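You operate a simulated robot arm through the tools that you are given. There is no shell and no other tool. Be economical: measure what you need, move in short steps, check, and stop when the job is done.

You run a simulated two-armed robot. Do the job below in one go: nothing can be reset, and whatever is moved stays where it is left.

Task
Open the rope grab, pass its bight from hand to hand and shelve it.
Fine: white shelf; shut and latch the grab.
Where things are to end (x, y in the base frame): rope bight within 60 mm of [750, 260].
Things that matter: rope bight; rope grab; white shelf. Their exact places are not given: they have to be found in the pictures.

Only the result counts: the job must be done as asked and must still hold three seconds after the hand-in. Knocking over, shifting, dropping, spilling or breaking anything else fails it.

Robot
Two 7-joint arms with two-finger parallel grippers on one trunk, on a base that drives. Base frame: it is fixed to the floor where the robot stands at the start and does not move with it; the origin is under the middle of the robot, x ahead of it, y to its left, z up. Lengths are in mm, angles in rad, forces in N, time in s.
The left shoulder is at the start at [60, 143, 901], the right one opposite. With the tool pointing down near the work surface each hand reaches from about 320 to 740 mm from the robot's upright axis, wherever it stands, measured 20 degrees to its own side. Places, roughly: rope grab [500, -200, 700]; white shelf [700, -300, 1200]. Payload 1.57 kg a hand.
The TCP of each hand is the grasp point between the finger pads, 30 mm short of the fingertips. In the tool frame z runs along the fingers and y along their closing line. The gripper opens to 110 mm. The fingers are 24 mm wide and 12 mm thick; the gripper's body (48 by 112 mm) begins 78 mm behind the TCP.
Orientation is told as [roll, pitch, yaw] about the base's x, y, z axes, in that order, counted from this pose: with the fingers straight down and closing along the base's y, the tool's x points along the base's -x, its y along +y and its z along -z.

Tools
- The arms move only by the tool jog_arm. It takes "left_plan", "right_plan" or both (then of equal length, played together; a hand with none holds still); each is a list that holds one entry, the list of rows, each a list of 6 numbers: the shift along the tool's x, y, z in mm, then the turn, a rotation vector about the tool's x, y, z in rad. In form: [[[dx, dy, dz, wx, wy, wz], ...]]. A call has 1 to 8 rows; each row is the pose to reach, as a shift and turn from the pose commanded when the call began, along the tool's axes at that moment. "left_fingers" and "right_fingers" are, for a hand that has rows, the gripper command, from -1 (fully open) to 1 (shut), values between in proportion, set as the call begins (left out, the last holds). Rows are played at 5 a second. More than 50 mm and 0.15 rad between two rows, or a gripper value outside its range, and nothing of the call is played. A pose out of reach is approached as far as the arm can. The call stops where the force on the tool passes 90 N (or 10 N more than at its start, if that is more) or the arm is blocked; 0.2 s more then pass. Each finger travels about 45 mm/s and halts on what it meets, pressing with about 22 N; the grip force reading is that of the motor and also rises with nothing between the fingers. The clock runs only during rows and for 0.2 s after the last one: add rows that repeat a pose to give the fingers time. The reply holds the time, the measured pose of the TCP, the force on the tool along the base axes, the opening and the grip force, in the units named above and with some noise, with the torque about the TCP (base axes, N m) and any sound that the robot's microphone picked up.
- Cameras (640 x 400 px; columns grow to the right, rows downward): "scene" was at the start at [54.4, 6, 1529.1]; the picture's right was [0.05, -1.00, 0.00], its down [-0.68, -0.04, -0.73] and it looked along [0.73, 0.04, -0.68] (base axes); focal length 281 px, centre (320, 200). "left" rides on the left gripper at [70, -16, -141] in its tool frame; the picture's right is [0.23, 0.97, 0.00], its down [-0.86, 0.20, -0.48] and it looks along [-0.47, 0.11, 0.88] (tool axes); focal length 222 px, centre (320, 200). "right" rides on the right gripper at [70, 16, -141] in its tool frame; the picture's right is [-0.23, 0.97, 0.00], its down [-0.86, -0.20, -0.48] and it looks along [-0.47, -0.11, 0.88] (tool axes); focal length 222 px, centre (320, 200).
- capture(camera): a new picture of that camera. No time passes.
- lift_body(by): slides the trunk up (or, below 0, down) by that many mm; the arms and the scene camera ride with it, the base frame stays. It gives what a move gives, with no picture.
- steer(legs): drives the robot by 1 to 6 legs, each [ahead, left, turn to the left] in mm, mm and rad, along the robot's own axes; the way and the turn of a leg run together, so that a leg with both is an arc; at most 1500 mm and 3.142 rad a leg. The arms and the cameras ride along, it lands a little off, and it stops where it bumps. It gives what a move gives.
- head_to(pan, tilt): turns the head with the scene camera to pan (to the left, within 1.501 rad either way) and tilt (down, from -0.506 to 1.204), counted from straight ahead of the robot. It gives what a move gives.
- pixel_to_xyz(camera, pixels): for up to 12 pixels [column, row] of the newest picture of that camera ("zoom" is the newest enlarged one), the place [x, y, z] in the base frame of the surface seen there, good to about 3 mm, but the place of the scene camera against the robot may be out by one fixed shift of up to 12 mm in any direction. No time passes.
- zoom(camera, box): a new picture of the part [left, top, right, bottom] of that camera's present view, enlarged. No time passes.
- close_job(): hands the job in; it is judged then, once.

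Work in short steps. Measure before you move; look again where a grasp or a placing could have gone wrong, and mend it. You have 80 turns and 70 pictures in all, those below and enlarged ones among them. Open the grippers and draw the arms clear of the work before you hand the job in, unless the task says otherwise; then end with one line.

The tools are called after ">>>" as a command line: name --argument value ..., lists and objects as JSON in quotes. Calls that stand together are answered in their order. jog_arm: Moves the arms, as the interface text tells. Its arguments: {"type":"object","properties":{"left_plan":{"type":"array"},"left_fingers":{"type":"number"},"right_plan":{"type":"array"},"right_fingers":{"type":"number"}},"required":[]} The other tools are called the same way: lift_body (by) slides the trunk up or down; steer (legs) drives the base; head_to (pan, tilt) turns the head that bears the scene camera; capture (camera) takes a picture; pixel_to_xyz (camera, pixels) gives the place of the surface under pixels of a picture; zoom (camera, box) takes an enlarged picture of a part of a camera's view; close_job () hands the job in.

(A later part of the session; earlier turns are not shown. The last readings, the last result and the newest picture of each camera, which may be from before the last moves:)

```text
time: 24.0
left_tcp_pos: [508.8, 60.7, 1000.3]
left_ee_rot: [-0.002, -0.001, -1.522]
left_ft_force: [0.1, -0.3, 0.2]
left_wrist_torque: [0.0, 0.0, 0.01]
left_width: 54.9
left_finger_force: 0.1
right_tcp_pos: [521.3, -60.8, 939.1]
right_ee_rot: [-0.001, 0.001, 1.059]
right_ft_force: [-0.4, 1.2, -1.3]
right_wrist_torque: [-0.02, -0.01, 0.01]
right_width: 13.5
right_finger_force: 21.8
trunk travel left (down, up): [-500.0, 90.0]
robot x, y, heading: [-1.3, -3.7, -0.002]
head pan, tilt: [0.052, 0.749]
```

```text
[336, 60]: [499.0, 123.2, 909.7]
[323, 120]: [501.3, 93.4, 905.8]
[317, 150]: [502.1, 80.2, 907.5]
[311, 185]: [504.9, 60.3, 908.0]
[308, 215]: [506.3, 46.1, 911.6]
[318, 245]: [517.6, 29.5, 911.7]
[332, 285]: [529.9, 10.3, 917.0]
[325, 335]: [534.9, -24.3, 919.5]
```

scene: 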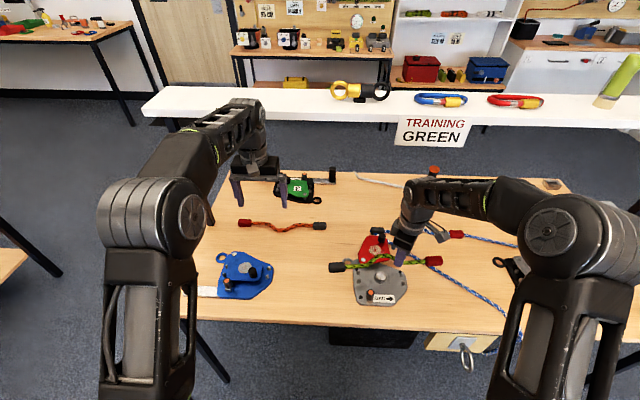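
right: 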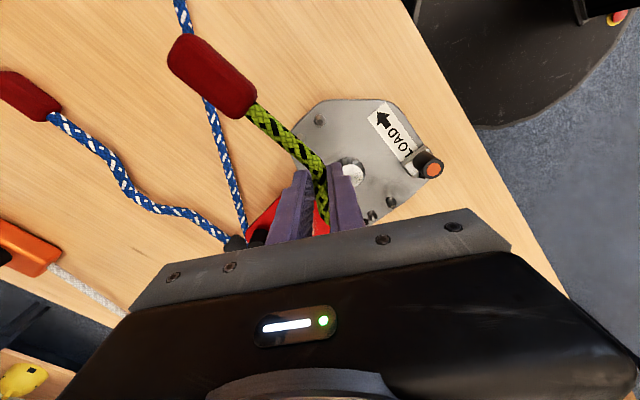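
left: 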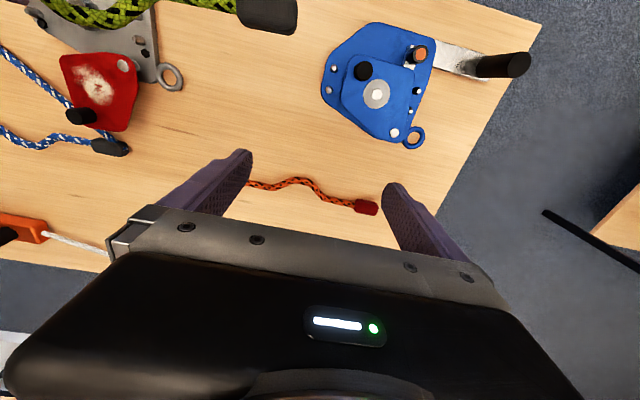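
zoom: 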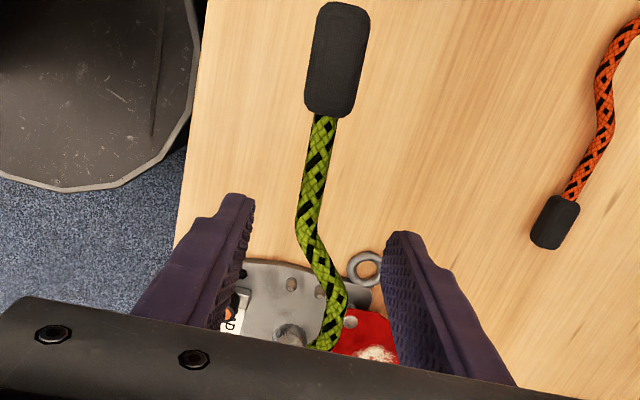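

The straight piece centre is at about (504,68), top z 907. I'll lower the left hand to z≈921 and close.

>>> jog_arm --left_plan '[[[7, -4.6, 40, 0, 0, 0], [7, -4.6, 79, 0, 0, 0]]]'

>>> jog_arm --left_plan '[[[0, 0, 0, 0, 0, 0], [0, 0, 0, 0, 0, 0], [0, 0, 0, 0, 0, 0], [0, 0, 0, 0, 0, 0]]]' --left_fingers 1

>>> zoom --camera "scene" --box '[230, 140, 470, 290]'

```text
time: 24.6
left_tcp_pos: [502.3, 66.2, 921.9]
left_ee_rot: [0.0, 0.0, -1.517]
left_ft_force: [0.5, -0.1, 1.0]
left_wrist_torque: [-0.04, 0.05, 0.0]
left_width: 54.9
left_finger_force: 0.1
right_tcp_pos: [522.2, -60.9, 939.3]
right_ee_rot: [-0.001, 0.001, 1.059]
right_ft_force: [0.2, -0.7, -0.6]
right_wrist_torque: [-0.04, 0.02, 0.0]
right_width: 13.5
right_finger_force: 22.6
trunk travel left (down, up): [-500.0, 90.0]
robot x, y, heading: [0.3, 1.9, 0.0]
head pan, tilt: [0.052, 0.749]
```

```text
time: 25.6
left_tcp_pos: [501.4, 66.9, 922.9]
left_ee_rot: [-0.001, 0.0, -1.519]
left_ft_force: [4.4, -0.7, -2.1]
left_wrist_torque: [0.17, 0.03, 0.52]
left_width: 12.8
left_finger_force: 21.8
right_tcp_pos: [520.3, -60.8, 939.2]
right_ee_rot: [0.002, 0.002, 1.059]
right_ft_force: [-3.7, -0.6, 3.0]
right_wrist_torque: [0.14, 0.1, 0.01]
right_width: 13.7
right_finger_force: 22.0
trunk travel left (down, up): [-500.0, 90.0]
robot x, y, heading: [-1.8, -1.2, -0.003]
head pan, tilt: [0.052, 0.749]
```

```text
2.67 times, centred on (350, 215) of scene
```

zoom: 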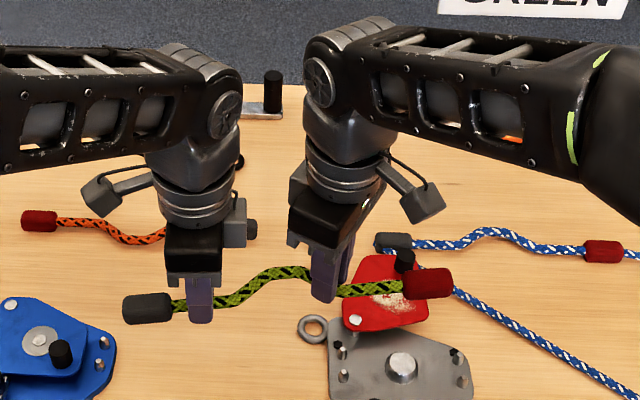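

The left hand holds the rope (12.8 mm, 22 N). I'll open the right hand and raise it away, then check that the left keeps the rope.

>>> jog_arm --right_plan '[[[0, 0, 0, 0, 0, 0], [0, 0, 0, 0, 0, 0], [0, 0, -30, 0, 0, 0], [15, 0, -60, 0, 0, 0], [40, 0, -80, 0, 0, 0], [80, 0, -80, 0, 0, 0]]]' --right_fingers 0.3

>>> capture --camera "scene"

```text
time: 27.0
left_tcp_pos: [500.8, 65.8, 922.7]
left_ee_rot: [0.001, 0.0, -1.519]
left_ft_force: [0.1, 0.1, 0.1]
left_wrist_torque: [0.07, 0.0, -0.01]
left_width: 12.2
left_finger_force: 22.7
right_tcp_pos: [481.2, -130.6, 1019.3]
right_ee_rot: [0.0, 0.0, 1.062]
right_ft_force: [0.7, -0.2, 0.2]
right_wrist_torque: [-0.01, -0.01, -0.03]
right_width: 38.6
right_finger_force: 0.2
trunk travel left (down, up): [-500.0, 90.0]
robot x, y, heading: [-0.5, 1.1, 0.003]
head pan, tilt: [0.052, 0.749]
```

```text
36 pictures are left
```

scene: 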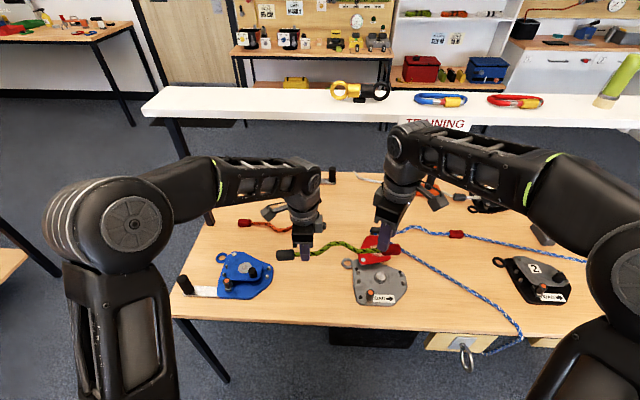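

The left hand holds the rope alone. I'll move it up and left out of the way while the right hand straightens and goes over the opened plate.

>>> jog_arm --left_plan '[[[17, 1, -10, 0, 0, 0], [34, 2, -20, 0, 0, 0], [50, 2.5, -30, 0, 0, 0], [67, 3, -40, 0, 0, 0], [84, 4, -50, 0, 0, 0], [100, 5, -60, 0, 0, 0], [117, 6, -70, 0, 0, 0], [134, 6.7, -80, 0, 0, 0]]]' --right_plan '[[[-4.7, -19, 5, 0, 0, 0.133], [-9.4, -38, 15, 0, 0, 0.266], [-14, -56, 30, 0, 0, 0.4], [-19, -75, 50, 0, 0, 0.53], [-24, -94, 70, 0, 0, 0.665], [-28, -113, 90, 0, 0, 0.8], [-33, -132, 105, 0, 0, 0.93], [-37.8, -150.6, 120, 0, 0, 1.06]]]' --right_fingers 0

>>> capture --camera "right"

```text
time: 28.8
left_tcp_pos: [503.1, 202.5, 1001.1]
left_ee_rot: [-0.002, 0.0, -1.519]
left_ft_force: [0.6, 0.1, -0.9]
left_wrist_torque: [0.09, -0.02, -0.01]
left_width: 12.0
left_finger_force: 21.8
right_tcp_pos: [629.9, -170.3, 898.8]
right_ee_rot: [0.0, 0.0, -0.002]
right_ft_force: [-0.3, 0.1, 0.6]
right_wrist_torque: [0.02, 0.01, -0.02]
right_width: 54.8
right_finger_force: 0.1
trunk travel left (down, up): [-500.0, 90.0]
robot x, y, heading: [1.9, -0.1, 0.003]
head pan, tilt: [0.052, 0.749]
```

```text
35 pictures are left
```

right: 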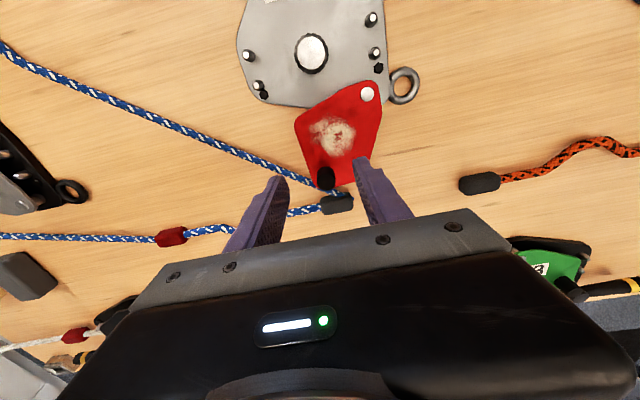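

>>> pixel_to_xyz --camera "right" --pixels '[[325, 178], [326, 186], [323, 170], [368, 93], [310, 50], [336, 200]]'

```text
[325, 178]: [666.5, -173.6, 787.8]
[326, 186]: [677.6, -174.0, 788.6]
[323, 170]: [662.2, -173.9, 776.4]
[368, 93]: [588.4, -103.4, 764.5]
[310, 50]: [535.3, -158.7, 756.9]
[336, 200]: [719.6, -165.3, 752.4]
```

The knob is now at (673,-174) and the pivot at (587,-104), giving a radius of 110. I'll grip the knob again.

>>> jog_arm --right_plan '[[[-43, -4, 20, 0, 0, 0], [-43, -4, 60, 0, 0, 0], [-43, -4, 100, 0, 0, 0]]]'

>>> jog_arm --right_plan '[[[0, 0, 0, 0, 0, 0], [0, 0, 0, 0, 0, 0], [0, 0, 0, 0, 0, 0]]]' --right_fingers 1

```text
time: 29.6
left_tcp_pos: [501.6, 205.3, 1004.7]
left_ee_rot: [0.007, 0.0, -1.517]
left_ft_force: [-1.9, -0.2, 0.5]
left_wrist_torque: [0.07, -0.19, -0.02]
left_width: 12.0
left_finger_force: 21.8
right_tcp_pos: [675.4, -172.8, 804.7]
right_ee_rot: [-0.002, -0.005, -0.001]
right_ft_force: [-1.8, 0.4, 1.3]
right_wrist_torque: [-0.01, -0.16, 0.02]
right_width: 55.1
right_finger_force: 0.1
trunk travel left (down, up): [-500.0, 90.0]
robot x, y, heading: [4.2, 0.5, 0.001]
head pan, tilt: [0.052, 0.749]
```

```text
time: 30.4
left_tcp_pos: [502.4, 201.8, 1001.5]
left_ee_rot: [0.001, -0.002, -1.519]
left_ft_force: [0.0, -0.4, -1.2]
left_wrist_torque: [0.1, 0.02, -0.01]
left_width: 12.2
left_finger_force: 22.2
right_tcp_pos: [674.5, -174.3, 800.5]
right_ee_rot: [-0.001, 0.001, 0.001]
right_ft_force: [-3.3, 2.7, 1.4]
right_wrist_torque: [-0.16, 0.19, 0.04]
right_width: 23.4
right_finger_force: 22.2
trunk travel left (down, up): [-500.0, 90.0]
robot x, y, heading: [1.3, 0.5, -0.0]
head pan, tilt: [0.052, 0.749]
```

The knob is gripped. I'll swing it back along the 111 mm arc, first to ~251°.

>>> jog_arm --right_plan '[[[15.9, -16.2, 0, 0, 0, 0], [34.8, -28.8, 0, 0, 0, 0], [55.9, -37.3, 0, 0, 0, 0], [78.2, -41.4, 0, 0, 0, 0], [101, -40.8, 0, 0, 0, 0], [123, -35.6, 0, 0, 0, 0], [123, -35.6, 0, 0, 0, 0]]]'

>>> capture --camera "right"

```text
time: 32.0
left_tcp_pos: [504.1, 204.3, 1000.7]
left_ee_rot: [-0.003, -0.001, -1.519]
left_ft_force: [-0.6, 0.7, -0.7]
left_wrist_torque: [0.06, 0.01, -0.01]
left_width: 11.9
left_finger_force: 21.9
right_tcp_pos: [552.9, -204.3, 800.4]
right_ee_rot: [0.002, -0.001, 0.003]
right_ft_force: [10.7, 22.9, -10.7]
right_wrist_torque: [0.56, -0.89, -0.33]
right_width: 23.3
right_finger_force: 35.5
trunk travel left (down, up): [-500.0, 90.0]
robot x, y, heading: [4.3, -2.4, -0.004]
head pan, tilt: [0.052, 0.749]
```

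```text
34 pictures are left
```

right: 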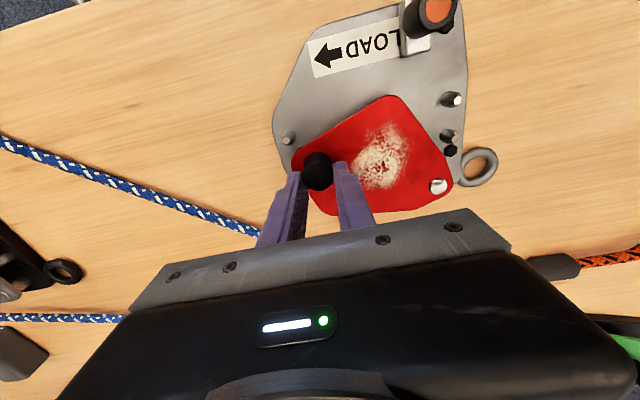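

The plate is nearly home. I'll finish the arc to the original closed position (513,-186).

>>> jog_arm --right_plan "[[[10, -(-5), 0, 0, 0, 0], [20.5, 10.5, 0, 0, 0, 0], [30, 17, 0, 0, 0, 0], [38.5, 24, 0, 0, 0, 0], [38.5, 24, 0, 0, 0, 0]]]"

>>> capture --camera "right"

```text
refused: plan could not be read
```

```text
33 pictures are left
```

right: 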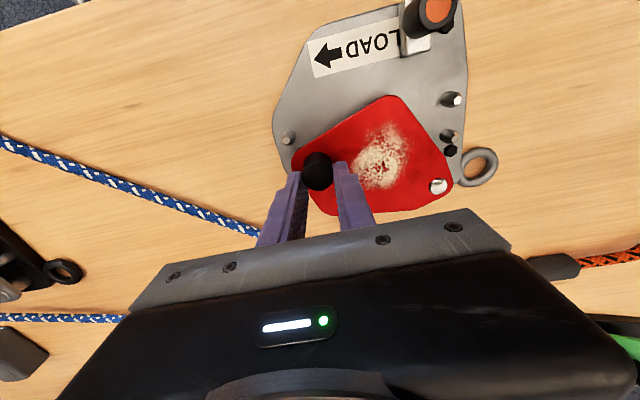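

A typing slip in the plan; nothing moved. I'll resend the final part of the arc.

>>> jog_arm --right_plan '[[[10, 5, 0, 0, 0, 0], [20.5, 10.5, 0, 0, 0, 0], [30, 17, 0, 0, 0, 0], [38.5, 24, 0, 0, 0, 0], [38.5, 24, 0, 0, 0, 0]]]'

>>> capture --camera "right"

```text
time: 33.2
left_tcp_pos: [504.7, 202.5, 1000.4]
left_ee_rot: [-0.003, -0.001, -1.521]
left_ft_force: [0.7, -1.0, -1.0]
left_wrist_torque: [0.1, 0.02, -0.02]
left_width: 12.2
left_finger_force: 21.9
right_tcp_pos: [520.7, -186.3, 801.9]
right_ee_rot: [0.0, -0.013, 0.001]
right_ft_force: [34.5, 8.1, 1.1]
right_wrist_torque: [-0.08, -0.86, 0.04]
right_width: 23.4
right_finger_force: 35.4
trunk travel left (down, up): [-500.0, 90.0]
robot x, y, heading: [2.5, -0.1, 0.001]
head pan, tilt: [0.052, 0.749]
```

```text
32 pictures are left
```

right: 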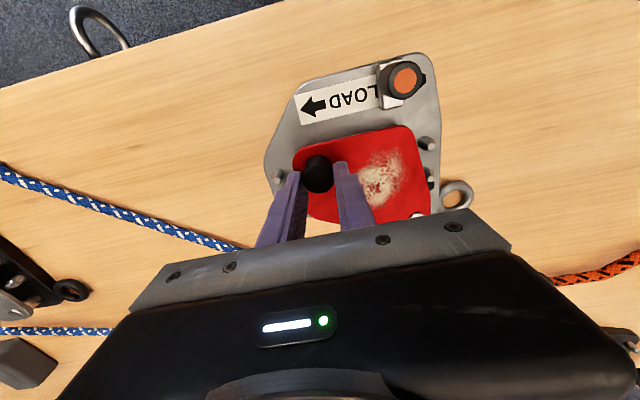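

The arm stopped at x≈521 with a 35 N reaction, which suggests the closed stop. I'll release the knob, rise and compare with the original picture.

>>> jog_arm --right_plan '[[[0, 0, 0, 0, 0, 0], [0, 0, 0, 0, 0, 0], [0, 0, -40, 0, 0, 0], [0, 0, -65, 0, 0, 0]]]' --right_fingers 0

>>> zoom --camera "right" --box '[200, 80, 440, 230]'

>>> pixel_to_xyz --camera "zoom" --pixels '[[320, 215], [470, 30], [475, 68], [540, 155], [320, 200], [400, 140]]'

```text
time: 34.2
left_tcp_pos: [502.0, 201.5, 1000.8]
left_ee_rot: [0.0, 0.001, -1.521]
left_ft_force: [0.5, 0.0, -0.8]
left_wrist_torque: [0.09, 0.04, 0.0]
left_width: 12.0
left_finger_force: 21.9
right_tcp_pos: [514.2, -187.3, 865.1]
right_ee_rot: [-0.001, -0.002, -0.001]
right_ft_force: [-0.1, 0.5, -0.6]
right_wrist_torque: [0.01, 0.0, 0.01]
right_width: 54.9
right_finger_force: 0.0
trunk travel left (down, up): [-500.0, 90.0]
robot x, y, heading: [0.1, 1.8, -0.003]
head pan, tilt: [0.052, 0.749]
```

```text
2.67 times, centred on (320, 155) of right
```

zoom: 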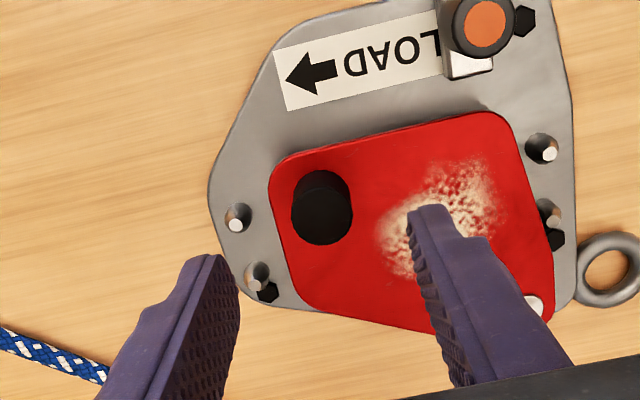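

```text
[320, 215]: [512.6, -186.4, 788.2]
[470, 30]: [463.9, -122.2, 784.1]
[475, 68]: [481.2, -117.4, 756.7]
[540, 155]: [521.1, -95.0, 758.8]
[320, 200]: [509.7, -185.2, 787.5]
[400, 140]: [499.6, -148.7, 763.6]
```

Plate and knob are back where they were at the start. Now I'll go to the latch post at (464,-121).

>>> jog_arm --right_plan '[[[25, 33, 0, 0, 0, 0], [50, 66, 0, 0, 0, 0], [50, 66, 40, 0, 0, 0], [50, 66, 79, 0, 0, 0]]]'

>>> zoom --camera "right" --box '[220, 80, 420, 205]'

```text
time: 35.2
left_tcp_pos: [504.2, 202.4, 1001.2]
left_ee_rot: [0.001, 0.001, -1.521]
left_ft_force: [0.4, 0.1, -0.9]
left_wrist_torque: [0.09, 0.02, 0.04]
left_width: 11.8
left_finger_force: 22.3
right_tcp_pos: [464.8, -120.2, 783.5]
right_ee_rot: [0.002, 0.001, 0.0]
right_ft_force: [-0.2, -0.4, 0.9]
right_wrist_torque: [0.02, 0.02, 0.0]
right_width: 55.0
right_finger_force: 0.1
trunk travel left (down, up): [-500.0, 90.0]
robot x, y, heading: [-1.9, -1.9, 0.001]
head pan, tilt: [0.052, 0.749]
```

```text
3.20 times, centred on (320, 142) of right
```

zoom: 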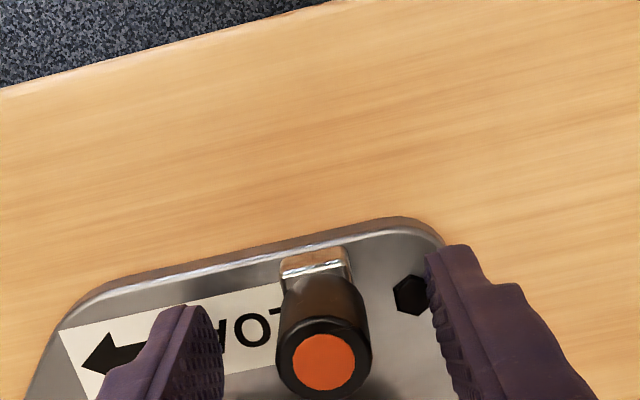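

The post is between the fingers. I'll close, raise 2 mm of slack being unnecessary, and push it 17 mm forward to latch.

>>> jog_arm --right_plan '[[[0, 0, 0, 0, 0, 0], [0, 0, 0, 0, 0, 0], [0, 0, 0, 0, 0, 0]]]' --right_fingers 1

>>> jog_arm --right_plan '[[[-4, 0, 0, 0, 0, 0], [-8, 0, 0, 0, 0, 0], [-12, 0, 0, 0, 0, 0], [-16, 0, 0, 0, 0, 0], [-18, 0, 0, 0, 0, 0], [-18, 0, 0, 0, 0, 0]]]'

>>> zoom --camera "right" --box '[220, 80, 420, 205]'

```text
time: 36.0
left_tcp_pos: [503.0, 201.9, 999.8]
left_ee_rot: [-0.001, 0.0, -1.52]
left_ft_force: [0.1, -0.9, -0.4]
left_wrist_torque: [0.12, 0.0, -0.02]
left_width: 12.3
left_finger_force: 22.0
right_tcp_pos: [464.3, -119.5, 785.0]
right_ee_rot: [-0.001, 0.0, 0.002]
right_ft_force: [0.2, 5.6, -3.5]
right_wrist_torque: [-0.15, -0.32, -0.02]
right_width: 21.8
right_finger_force: 22.2
trunk travel left (down, up): [-500.0, 90.0]
robot x, y, heading: [2.1, -0.6, 0.004]
head pan, tilt: [0.052, 0.749]
```

```text
time: 37.4
left_tcp_pos: [503.9, 203.1, 1000.5]
left_ee_rot: [-0.001, -0.001, -1.52]
left_ft_force: [0.0, -1.2, -0.7]
left_wrist_torque: [0.09, 0.03, -0.01]
left_width: 12.2
left_finger_force: 22.2
right_tcp_pos: [480.6, -119.5, 785.0]
right_ee_rot: [0.0, 0.007, 0.0]
right_ft_force: [-8.9, 18.5, -30.3]
right_wrist_torque: [0.88, 0.22, -0.07]
right_width: 21.5
right_finger_force: 34.9
trunk travel left (down, up): [-500.0, 90.0]
robot x, y, heading: [6.1, -2.1, -0.003]
head pan, tilt: [0.052, 0.749]
```

```text
3.20 times, centred on (320, 142) of right
```

zoom: 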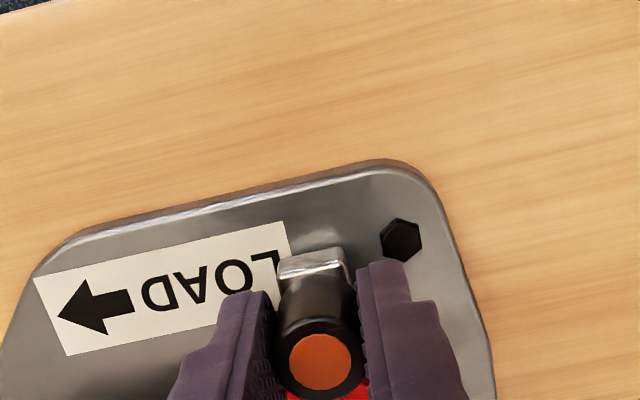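

The latch looks exactly as in the first picture (bolt at (402,240)). I'll release, rise and compare from above.

>>> jog_arm --right_plan '[[[0, 0, 0, 0, 0, 0], [0, 0, 0, 0, 0, 0], [0, 0, -45, 0, 0, 0], [0, 0, -90, 0, 0, 0], [0, 0, -110, 0, 0, 0]]]' --right_fingers -0.2

>>> zoom --camera "right" --box '[160, 40, 480, 240]'

>>> pixel_to_xyz --camera "zoom" --pixels '[[320, 224], [228, 300], [368, 356]]'

```text
time: 38.6
left_tcp_pos: [502.0, 202.7, 1001.2]
left_ee_rot: [0.0, 0.0, -1.521]
left_ft_force: [1.0, 0.1, -1.4]
left_wrist_torque: [0.1, 0.02, 0.01]
left_width: 12.1
left_finger_force: 21.8
right_tcp_pos: [483.4, -119.6, 897.2]
right_ee_rot: [0.001, 0.0, -0.001]
right_ft_force: [-0.6, -0.1, 0.5]
right_wrist_torque: [-0.04, -0.03, 0.0]
right_width: 65.8
right_finger_force: 0.0
trunk travel left (down, up): [-500.0, 90.0]
robot x, y, heading: [-3.0, 4.5, -0.003]
head pan, tilt: [0.052, 0.749]
```

```text
2.00 times, centred on (320, 140) of right
```

zoom: 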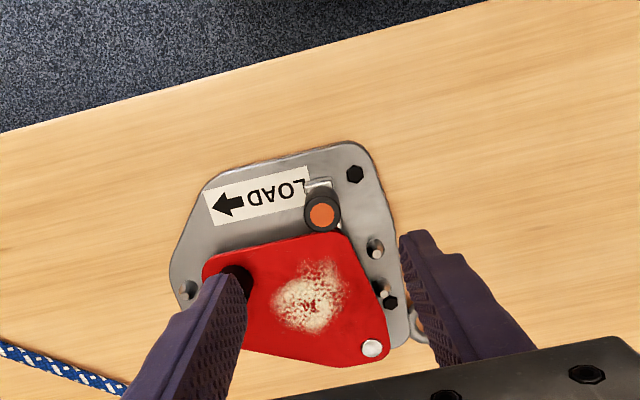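

```text
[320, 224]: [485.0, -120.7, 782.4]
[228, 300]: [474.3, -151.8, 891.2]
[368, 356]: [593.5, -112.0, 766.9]
```

I'll enlarge the latch/plate contact for direct comparison with the first close-up.

>>> zoom --camera "right" --box '[282, 106, 378, 166]'

```text
6.67 times, centred on (330, 136) of right
```

zoom: 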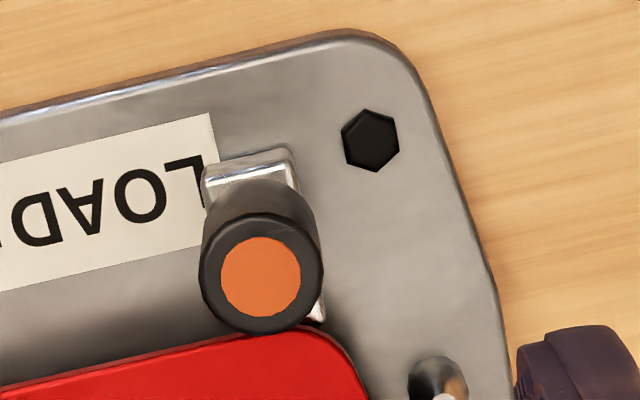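

The slide sits exactly as at the start, so the grab is shut and latched. Next the shelf: I'll raise the head a little and measure the shelf around (750,260), with the right hand moving aside.

>>> jog_arm --right_plan '[[[10, -40, -30, 0, 0, 0], [20, -80, -60, 0, 0, 0], [30, -120, -90, 0, 0, 0]]]'

>>> head_to --pan 0.3 --tilt 0.5

>>> capture --camera "scene"

```text
refused: row 1 steps farther than a row can; nothing moved
```

```text
time: 39.4
left_tcp_pos: [501.6, 201.7, 1000.5]
left_ee_rot: [0.0, 0.001, -1.519]
left_ft_force: [0.4, 0.2, -1.6]
left_wrist_torque: [0.07, -0.01, 0.0]
left_width: 12.0
left_finger_force: 22.4
right_tcp_pos: [482.2, -120.2, 896.1]
right_ee_rot: [0.0, 0.001, -0.002]
right_ft_force: [0.6, -0.8, -0.4]
right_wrist_torque: [-0.01, 0.02, -0.01]
right_width: 66.2
right_finger_force: 0.1
trunk travel left (down, up): [-500.0, 90.0]
robot x, y, heading: [-2.5, -1.2, -0.003]
head pan, tilt: [0.3, 0.499]
```

```text
26 pictures are left
```

scene: 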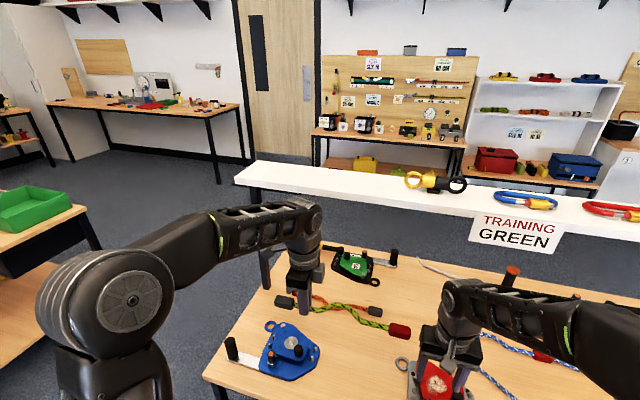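

>>> pixel_to_xyz --camera "scene" --pixels '[[240, 178], [258, 162], [290, 182], [300, 172], [340, 192], [345, 178], [380, 195], [400, 190], [300, 186], [260, 195], [410, 182], [386, 325]]'

```text
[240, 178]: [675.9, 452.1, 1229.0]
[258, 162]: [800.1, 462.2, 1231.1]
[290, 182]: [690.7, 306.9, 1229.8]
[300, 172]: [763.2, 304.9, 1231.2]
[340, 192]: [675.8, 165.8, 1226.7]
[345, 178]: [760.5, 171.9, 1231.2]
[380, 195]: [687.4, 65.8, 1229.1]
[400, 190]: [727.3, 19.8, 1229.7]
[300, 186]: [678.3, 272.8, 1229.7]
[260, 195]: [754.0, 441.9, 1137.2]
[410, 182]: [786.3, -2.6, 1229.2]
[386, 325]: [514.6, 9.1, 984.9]
```

The shelf is free from y≈0 to 455, x 675–825, top z≈1229. To reach it I need to know how far the base can go toward the table, so I'll look down at the front of the base.

>>> jog_arm --right_plan '[[[8, -30, -25, 0, 0, 0], [16, -60, -50, 0, 0, 0], [24, -90, -75, 0, 0, 0], [30, -115, -100, 0, 0, 0]]]'

>>> head_to --pan 0.0 --tilt 1.2

>>> capture --camera "scene"

```text
time: 40.4
left_tcp_pos: [502.4, 203.1, 1000.3]
left_ee_rot: [0.001, 0.0, -1.52]
left_ft_force: [-0.6, 0.1, -1.1]
left_wrist_torque: [0.11, -0.01, 0.01]
left_width: 12.1
left_finger_force: 22.1
right_tcp_pos: [452.2, -235.4, 998.0]
right_ee_rot: [0.0, -0.001, 0.001]
right_ft_force: [0.2, -0.1, 1.0]
right_wrist_torque: [0.01, 0.0, 0.01]
right_width: 65.9
right_finger_force: 0.0
trunk travel left (down, up): [-500.0, 90.0]
robot x, y, heading: [-0.6, -0.0, 0.002]
head pan, tilt: [0.3, 0.499]
```

```text
time: 41.4
left_tcp_pos: [503.2, 201.7, 1001.3]
left_ee_rot: [0.001, 0.001, -1.521]
left_ft_force: [0.1, 0.1, -1.5]
left_wrist_torque: [0.09, 0.0, 0.05]
left_width: 11.7
left_finger_force: 22.1
right_tcp_pos: [452.9, -235.6, 995.6]
right_ee_rot: [0.0, -0.001, 0.0]
right_ft_force: [-0.1, 0.5, -0.6]
right_wrist_torque: [0.0, 0.01, -0.06]
right_width: 65.8
right_finger_force: 0.0
trunk travel left (down, up): [-500.0, 90.0]
robot x, y, heading: [0.1, 0.7, -0.001]
head pan, tilt: [0.0, 1.201]
```

```text
25 pictures are left
```

scene: 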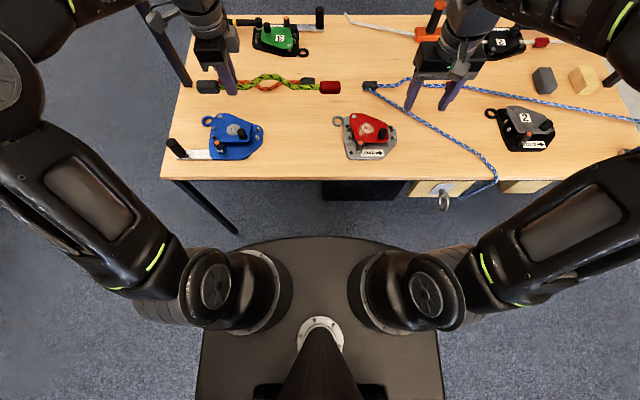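

>>> pixel_to_xyz --camera "scene" --pixels '[[320, 238], [320, 250], [250, 245], [380, 190], [320, 190], [250, 200], [205, 370], [238, 232], [320, 178], [270, 182], [442, 206], [320, 215]]'

```text
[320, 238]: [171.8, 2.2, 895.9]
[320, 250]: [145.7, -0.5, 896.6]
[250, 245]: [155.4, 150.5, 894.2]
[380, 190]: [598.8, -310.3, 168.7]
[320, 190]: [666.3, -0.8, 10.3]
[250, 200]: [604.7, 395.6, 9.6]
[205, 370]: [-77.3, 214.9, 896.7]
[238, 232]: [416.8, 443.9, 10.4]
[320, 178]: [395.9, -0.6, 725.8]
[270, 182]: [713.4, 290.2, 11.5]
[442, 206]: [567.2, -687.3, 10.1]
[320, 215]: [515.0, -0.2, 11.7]
```

The table's front edge is at x≈396, the torso front at x≈172, and a table leg is at (417,444). I'll check the base disc size with the left camera.

>>> capture --camera "left"

>>> capture --camera "right"

```text
24 pictures are left
```

left: 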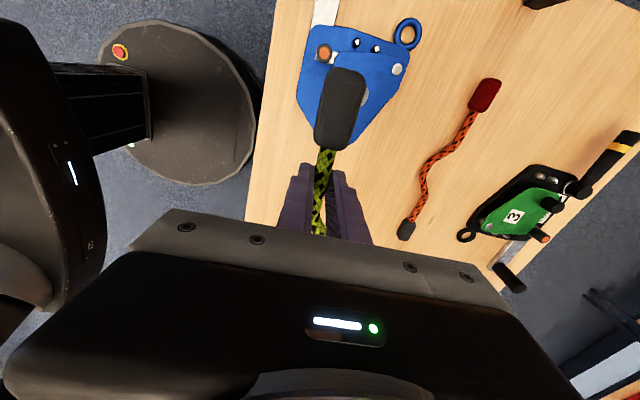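

```text
23 pictures are left
```

right: 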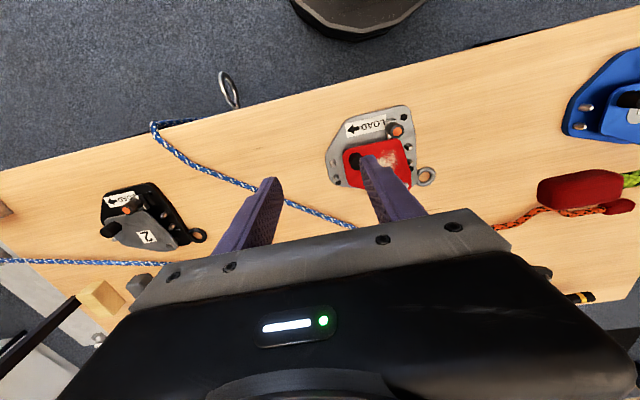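

>>> pixel_to_xyz --camera "left" --pixels '[[245, 110], [200, 100], [235, 70], [215, 165], [150, 165], [100, 45], [145, 100], [145, 135], [120, 80], [250, 80]]'

>>> pixel_to_xyz --camera "right" --pixels '[[350, 35], [400, 10], [310, 15], [350, 25]]'

```text
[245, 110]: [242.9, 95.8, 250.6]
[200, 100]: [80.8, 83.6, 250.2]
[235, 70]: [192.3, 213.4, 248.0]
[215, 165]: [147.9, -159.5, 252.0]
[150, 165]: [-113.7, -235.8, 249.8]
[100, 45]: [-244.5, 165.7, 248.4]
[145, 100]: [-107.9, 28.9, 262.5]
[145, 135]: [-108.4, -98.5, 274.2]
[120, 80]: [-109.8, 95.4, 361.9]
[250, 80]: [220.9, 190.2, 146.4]
```

```text
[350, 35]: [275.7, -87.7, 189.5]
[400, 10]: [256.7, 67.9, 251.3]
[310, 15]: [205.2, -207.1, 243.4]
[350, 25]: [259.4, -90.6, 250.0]
```

The base disc is ~280 mm in radius and 250 high, so it fits under the table, and the torso stays behind the edge for ~200 mm ahead. I'll lift the trunk 90 mm and retract the right hand.

>>> jog_arm --right_plan '[[[30, 0, 0, 0, 0, 0], [60, 0, 0, 0, 0, 0], [90, 0, 0, 0, 0, 0]]]'

>>> lift_body --by 88

>>> jog_arm --left_plan '[[[0, 0, -30, 0, 0, 0], [0, 0, -60, 0, 0, 0], [0, 0, -90, 0, 0, 0], [0, 0, -120, 0, 0, 0], [0, 0, -150, 0, 0, 0], [0, 0, -180, 0, 0, 0], [0, 0, -210, 0, 0, 0]]]'

```text
time: 42.2
left_tcp_pos: [501.3, 201.6, 1002.1]
left_ee_rot: [0.001, 0.001, -1.521]
left_ft_force: [0.7, 0.9, -1.1]
left_wrist_torque: [0.09, -0.02, -0.03]
left_width: 12.0
left_finger_force: 22.0
right_tcp_pos: [360.5, -234.5, 995.1]
right_ee_rot: [-0.001, 0.0, 0.0]
right_ft_force: [-0.2, 0.9, 0.7]
right_wrist_torque: [0.02, 0.04, 0.0]
right_width: 66.1
right_finger_force: 0.0
trunk travel left (down, up): [-500.0, 90.0]
robot x, y, heading: [4.1, 1.8, 0.003]
head pan, tilt: [0.0, 1.201]
```

```text
time: 43.5
left_tcp_pos: [503.2, 201.6, 1089.4]
left_ee_rot: [0.0, 0.0, -1.521]
left_ft_force: [-0.2, -0.4, -1.0]
left_wrist_torque: [0.11, 0.02, -0.02]
left_width: 11.9
left_finger_force: 21.9
right_tcp_pos: [360.5, -236.3, 1082.7]
right_ee_rot: [-0.001, 0.0, 0.001]
right_ft_force: [0.9, 0.0, -0.3]
right_wrist_torque: [0.0, -0.01, -0.04]
right_width: 66.0
right_finger_force: 0.0
trunk travel left (down, up): [-588.0, 2.0]
robot x, y, heading: [-1.9, -3.0, -0.0]
head pan, tilt: [0.0, 1.201]
```

```text
time: 45.1
left_tcp_pos: [498.8, 208.9, 1172.9]
left_ee_rot: [0.011, 0.015, -1.526]
left_ft_force: [-1.2, -0.4, -0.6]
left_wrist_torque: [0.09, 0.02, 0.02]
left_width: 12.3
left_finger_force: 22.4
left hand out of reach, approached as far as the arm can: row 3, 4, 5, 6, 7
right_tcp_pos: [359.2, -235.5, 1083.3]
right_ee_rot: [0.0, 0.0, 0.0]
right_ft_force: [0.3, 0.1, -0.1]
right_wrist_torque: [-0.02, -0.02, -0.01]
right_width: 66.2
right_finger_force: 0.2
trunk travel left (down, up): [-588.0, 2.0]
robot x, y, heading: [-0.3, -1.9, -0.001]
head pan, tilt: [0.0, 1.201]
```

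Tool-down reach ends at z≈1173, so I need the hand tilted forward (fingers pointing ahead and down ~50°), turning about the rope's own straight axis. I'll tilt it in place.

>>> jog_arm --left_plan '[[[0, 0, 0, -0.145, 0, 0], [0, 0, 0, -0.29, 0, 0], [0, 0, 0, -0.435, 0, 0], [0, 0, 0, -0.58, 0, 0], [0, 0, 0, -0.725, 0, 0], [0, 0, 0, -0.87, 0, 0], [0, 0, 0, -0.87, 0, 0]]]'

```text
time: 46.7
left_tcp_pos: [499.7, 210.0, 1169.4]
left_ee_rot: [0.871, -0.001, -1.519]
left_ft_force: [0.5, -0.1, -0.8]
left_wrist_torque: [0.09, 0.04, 0.02]
left_width: 12.2
left_finger_force: 21.7
right_tcp_pos: [362.4, -235.3, 1083.2]
right_ee_rot: [0.001, -0.001, 0.0]
right_ft_force: [-0.6, 0.3, -0.3]
right_wrist_torque: [-0.01, -0.02, 0.01]
right_width: 66.0
right_finger_force: 0.1
trunk travel left (down, up): [-588.0, 2.0]
robot x, y, heading: [2.1, 2.9, 0.003]
head pan, tilt: [0.0, 1.201]
```

The tilt is right (tool pointing ahead and down). I'll raise the hand ~135 mm straight up.

>>> jog_arm --left_plan '[[[0, 26, -22, 0, 0, 0], [0, 52, -43.5, 0, 0, 0], [0, 78, -65, 0, 0, 0], [0, 104, -87, 0, 0, 0], [0, 104, -87, 0, 0, 0]]]'

>>> head_to --pan 0.3 --tilt 0.5

>>> capture --camera "scene"

```text
time: 47.9
left_tcp_pos: [500.6, 210.0, 1309.1]
left_ee_rot: [0.87, 0.0, -1.52]
left_ft_force: [-0.6, 0.5, -1.4]
left_wrist_torque: [0.11, 0.01, 0.02]
left_width: 11.8
left_finger_force: 21.5
right_tcp_pos: [361.8, -236.1, 1081.8]
right_ee_rot: [0.001, 0.0, 0.0]
right_ft_force: [0.8, 0.1, 0.3]
right_wrist_torque: [0.01, 0.01, -0.01]
right_width: 66.0
right_finger_force: 0.0
trunk travel left (down, up): [-588.0, 2.0]
robot x, y, heading: [1.2, 0.7, 0.0]
head pan, tilt: [0.0, 1.201]
```

```text
time: 48.9
left_tcp_pos: [502.3, 210.7, 1307.5]
left_ee_rot: [0.87, -0.001, -1.519]
left_ft_force: [0.7, -0.3, -2.5]
left_wrist_torque: [0.11, 0.0, -0.02]
left_width: 11.9
left_finger_force: 22.1
right_tcp_pos: [359.6, -234.9, 1083.4]
right_ee_rot: [-0.001, 0.0, 0.0]
right_ft_force: [0.8, 0.4, -0.6]
right_wrist_torque: [-0.01, 0.01, 0.0]
right_width: 66.0
right_finger_force: 0.0
trunk travel left (down, up): [-588.0, 2.0]
robot x, y, heading: [0.4, 1.8, -0.001]
head pan, tilt: [0.3, 0.499]
```

```text
22 pictures are left
```

scene: 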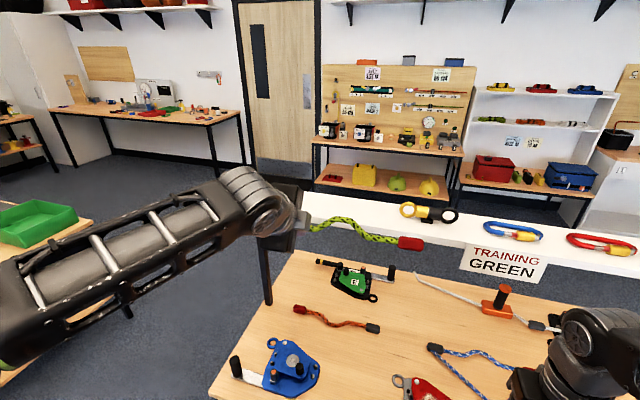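

The rope is held level at z≈1290. Before strafing left I'll measure the side bench with the green tray and the arm's outer extent.

>>> pixel_to_xyz --camera "scene" --pixels '[[40, 215], [88, 222], [60, 250], [10, 330], [30, 380], [5, 300], [410, 243], [355, 225], [320, 224], [375, 236], [410, 212], [60, 290]]'

```text
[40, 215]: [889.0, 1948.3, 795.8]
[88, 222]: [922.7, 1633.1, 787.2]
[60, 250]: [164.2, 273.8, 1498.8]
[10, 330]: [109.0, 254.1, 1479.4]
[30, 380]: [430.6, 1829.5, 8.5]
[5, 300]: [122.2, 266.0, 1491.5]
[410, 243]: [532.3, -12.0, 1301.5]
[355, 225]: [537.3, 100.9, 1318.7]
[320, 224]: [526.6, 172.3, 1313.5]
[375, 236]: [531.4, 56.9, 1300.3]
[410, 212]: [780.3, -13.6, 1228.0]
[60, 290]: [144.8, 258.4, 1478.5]
```

The bench is far away. I'll strafe left 142 mm, then go ahead 150 mm and recheck.

>>> steer --legs '[[0, 142, 0], [150, 0, 0]]'

>>> capture --camera "scene"

```text
time: 51.2
left_tcp_pos: [653.2, 350.3, 1305.6]
left_ee_rot: [0.868, -0.001, -1.525]
left_ft_force: [0.0, -0.1, -1.0]
left_wrist_torque: [0.13, 0.06, -0.02]
left_width: 12.2
left_finger_force: 22.2
right_tcp_pos: [510.0, -95.5, 1082.2]
right_ee_rot: [0.001, 0.001, -0.005]
right_ft_force: [-0.4, 0.7, 0.3]
right_wrist_torque: [-0.01, 0.07, -0.01]
right_width: 65.7
right_finger_force: 0.0
trunk travel left (down, up): [-588.0, 2.0]
robot x, y, heading: [151.7, 139.5, 0.0]
head pan, tilt: [0.3, 0.499]
```

```text
21 pictures are left
```

scene: 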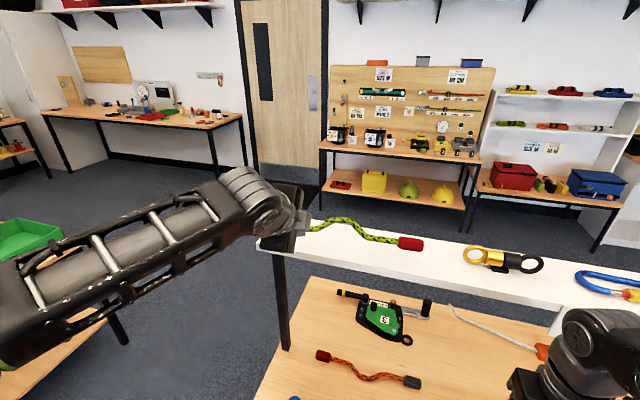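

All well: x is at 653, needing ~67 mm more. I'll extend the arm forward over the shelf at this height.

>>> jog_arm --left_plan '[[[0, 14, 17, 0, 0, 0], [0, 28, 34, 0, 0, 0], [0, 42.5, 51.5, 0, 0, 0], [0, 42.5, 51.5, 0, 0, 0]]]'

>>> zoom --camera "scene" --box '[220, 170, 480, 332]'

>>> capture --camera "left"

```text
time: 52.2
left_tcp_pos: [717.1, 352.4, 1307.3]
left_ee_rot: [0.87, 0.0, -1.525]
left_ft_force: [0.2, 0.7, -1.5]
left_wrist_torque: [0.06, 0.0, -0.03]
left_width: 12.0
left_finger_force: 22.0
right_tcp_pos: [510.1, -95.6, 1082.3]
right_ee_rot: [0.0, 0.0, -0.007]
right_ft_force: [-0.4, -0.1, -0.6]
right_wrist_torque: [0.01, -0.03, -0.01]
right_width: 66.0
right_finger_force: 0.0
trunk travel left (down, up): [-588.0, 2.0]
robot x, y, heading: [149.1, 142.1, -0.007]
head pan, tilt: [0.3, 0.499]
```

```text
2.46 times, centred on (350, 251) of scene
```

zoom: 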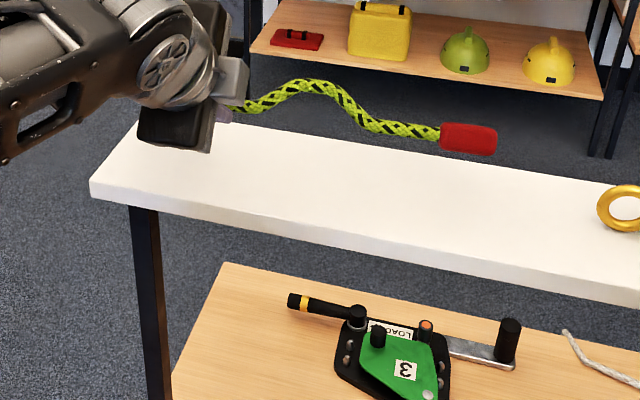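

```text
19 pictures are left
```

left: 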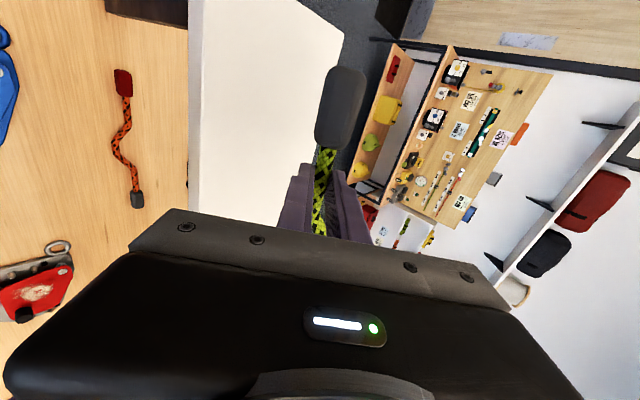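

Good: the rope is above the shelf. I'll measure the rope in the scene enlargement and the shelf height with the wrist camera.

>>> pixel_to_xyz --camera "zoom" --pixels '[[468, 138], [440, 134], [385, 127], [345, 98], [310, 86], [255, 104], [300, 190], [400, 180]]'

>>> pixel_to_xyz --camera "left" --pixels '[[250, 60], [250, 120], [230, 150], [320, 50], [340, 100], [320, 170]]'

```text
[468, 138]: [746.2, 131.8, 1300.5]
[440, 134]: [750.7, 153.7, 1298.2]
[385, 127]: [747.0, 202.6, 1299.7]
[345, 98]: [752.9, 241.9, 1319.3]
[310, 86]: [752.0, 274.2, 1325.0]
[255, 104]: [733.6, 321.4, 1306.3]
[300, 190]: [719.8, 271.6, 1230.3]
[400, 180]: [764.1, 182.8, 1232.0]
```

```text
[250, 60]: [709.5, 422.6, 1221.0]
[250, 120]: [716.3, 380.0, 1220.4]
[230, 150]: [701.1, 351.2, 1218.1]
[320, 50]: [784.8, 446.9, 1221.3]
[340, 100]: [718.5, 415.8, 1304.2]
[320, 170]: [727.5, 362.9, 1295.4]
```

By the wrist camera the shelf is at z≈1220 with the rope centre ~70 mm above it, the red end slightly lower. I'll descend 38 mm, then look.

>>> jog_arm --left_plan '[[[0, -10, 8, 0, 0, 0], [0, -20, 16.5, 0, 0, 0], [0, -29, 24.5, 0, 0, 0], [0, -29, 24.5, 0, 0, 0]]]'

>>> zoom --camera "scene" --box '[260, 190, 440, 302]'

>>> pixel_to_xyz --camera "zoom" --pixels '[[520, 185], [470, 175], [330, 115], [250, 110], [220, 125], [350, 230]]'

```text
time: 53.2
left_tcp_pos: [719.1, 353.1, 1269.6]
left_ee_rot: [0.869, 0.0, -1.524]
left_ft_force: [-0.8, -0.4, -1.7]
left_wrist_torque: [0.06, 0.01, 0.01]
left_width: 12.1
left_finger_force: 22.0
right_tcp_pos: [509.5, -95.1, 1082.2]
right_ee_rot: [-0.001, 0.0, -0.005]
right_ft_force: [1.2, 0.3, 0.5]
right_wrist_torque: [0.03, 0.03, 0.03]
right_width: 66.1
right_finger_force: 0.1
trunk travel left (down, up): [-588.0, 2.0]
robot x, y, heading: [148.3, 140.6, -0.006]
head pan, tilt: [0.3, 0.499]
```

```text
3.56 times, centred on (350, 246) of scene
```

zoom: 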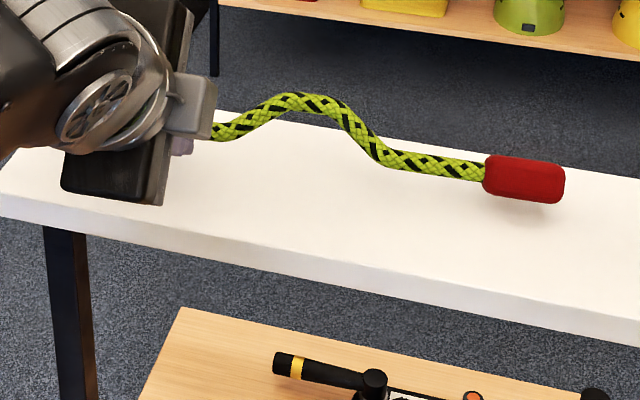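

```text
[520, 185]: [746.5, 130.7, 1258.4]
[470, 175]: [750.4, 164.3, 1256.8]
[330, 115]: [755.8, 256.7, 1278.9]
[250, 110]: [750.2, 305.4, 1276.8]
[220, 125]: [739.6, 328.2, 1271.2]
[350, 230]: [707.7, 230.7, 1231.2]
```

The red cap is ~5–10 mm above the shelf with its shadow close by. I'll descend in small steps of 2 mm, up to 10 mm, watching the force.

>>> jog_arm --left_plan '[[[0, -2.3, 2, 0, 0, 0], [0, -4.6, 3.9, 0, 0, 0], [0, -6.1, 5.2, 0, 0, 0], [0, -6.1, 5.2, 0, 0, 0]]]'

>>> zoom --camera "scene" --box '[260, 190, 440, 302]'

```text
time: 54.2
left_tcp_pos: [717.9, 352.3, 1261.4]
left_ee_rot: [0.871, 0.0, -1.526]
left_ft_force: [-0.9, -0.3, 1.3]
left_wrist_torque: [-0.51, -0.07, -0.16]
left_width: 11.9
left_finger_force: 22.6
right_tcp_pos: [509.6, -94.3, 1083.7]
right_ee_rot: [0.002, 0.0, -0.006]
right_ft_force: [0.5, 0.7, 0.1]
right_wrist_torque: [-0.03, 0.02, 0.0]
right_width: 65.9
right_finger_force: 0.0
trunk travel left (down, up): [-588.0, 2.0]
robot x, y, heading: [150.3, 140.6, -0.008]
head pan, tilt: [0.3, 0.499]
```

```text
3.56 times, centred on (350, 246) of scene
```

zoom: 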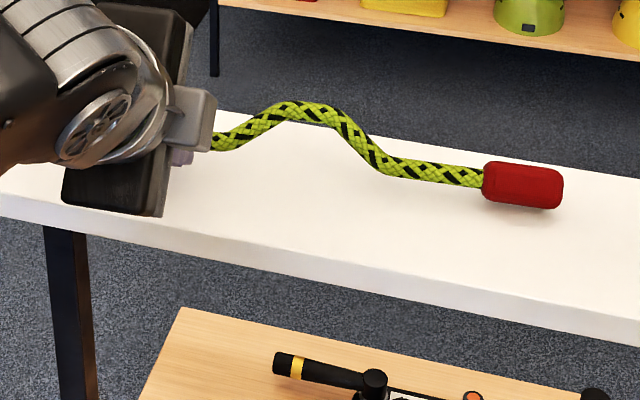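

The red end has touched (small torque), with the left end ~15 mm above the shelf and ~8 mm of room under the lower finger. I'll open just a little to let it settle, then withdraw along the fingers.

>>> jog_arm --left_plan '[[[0, 0, 0, 0, 0, 0], [0, 0, 0, 0, 0, 0], [0, 0, 0, 0, 0, 0]]]' --left_fingers 0.55

>>> zoom --camera "scene" --box '[260, 190, 440, 302]'

>>> capture --camera "left"

```text
time: 55.0
left_tcp_pos: [718.1, 353.2, 1260.7]
left_ee_rot: [0.868, 0.001, -1.526]
left_ft_force: [-1.4, -0.3, -0.3]
left_wrist_torque: [-0.03, -0.01, 0.01]
left_width: 25.1
left_finger_force: 0.3
right_tcp_pos: [510.1, -95.1, 1083.2]
right_ee_rot: [-0.001, 0.0, -0.006]
right_ft_force: [-0.3, -0.1, 0.1]
right_wrist_torque: [0.01, -0.01, 0.01]
right_width: 66.0
right_finger_force: 0.0
trunk travel left (down, up): [-588.0, 2.0]
robot x, y, heading: [148.5, 141.6, -0.009]
head pan, tilt: [0.3, 0.499]
```

```text
3.56 times, centred on (350, 246) of scene
```

zoom: 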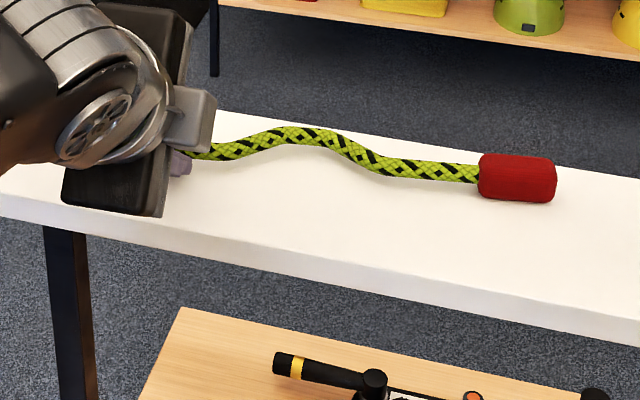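

```text
15 pictures are left
```

left: 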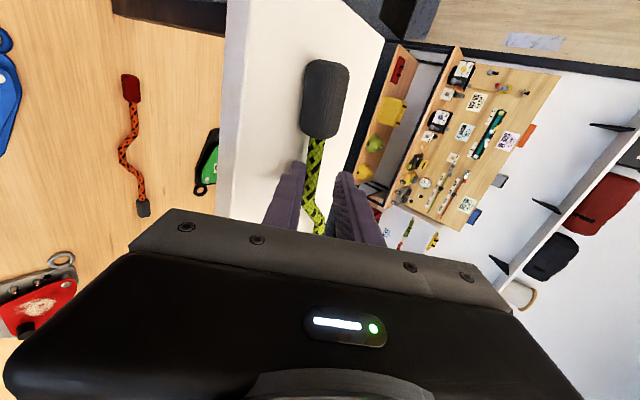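

The rope has dropped onto the shelf between the open fingers. I'll withdraw along the finger direction, slowly at first.

>>> jog_arm --left_plan '[[[0, 0, -8, 0, 0, 0], [0, 0, -18, 0, 0, 0], [0, 0, -35, 0, 0, 0], [0, 0, -60, 0, 0, 0], [0, 0, -100, 0, 0, 0], [0, 0, -140, 0, 0, 0]]]'

>>> zoom --camera "scene" --box '[220, 170, 460, 320]'

>>> capture --camera "left"

```text
time: 56.5
left_tcp_pos: [611.2, 347.6, 1352.2]
left_ee_rot: [0.872, -0.001, -1.527]
left_ft_force: [-0.2, -0.6, -0.3]
left_wrist_torque: [-0.03, -0.01, 0.0]
left_width: 24.7
left_finger_force: 0.1
right_tcp_pos: [507.2, -94.9, 1082.6]
right_ee_rot: [0.0, 0.001, -0.005]
right_ft_force: [-0.1, 0.3, -0.5]
right_wrist_torque: [0.01, 0.01, 0.01]
right_width: 66.1
right_finger_force: 0.0
trunk travel left (down, up): [-588.0, 2.0]
robot x, y, heading: [150.1, 143.2, -0.001]
head pan, tilt: [0.3, 0.499]
```

```text
2.67 times, centred on (340, 245) of scene
```

zoom: 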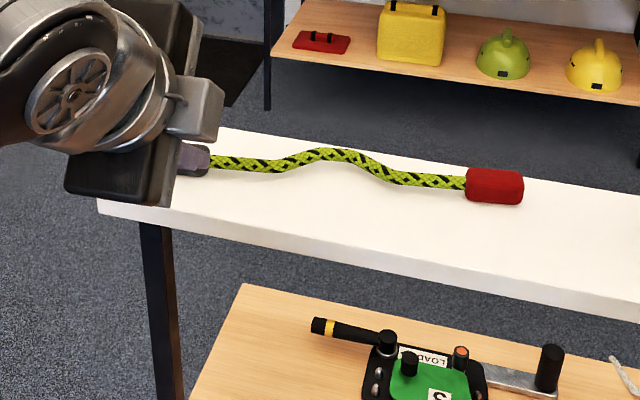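

```text
13 pictures are left
```

left: 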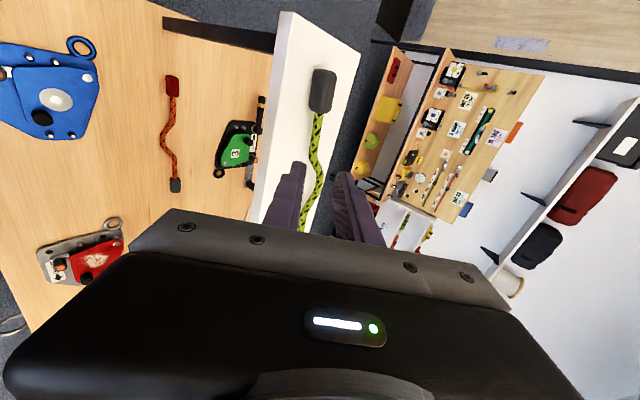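

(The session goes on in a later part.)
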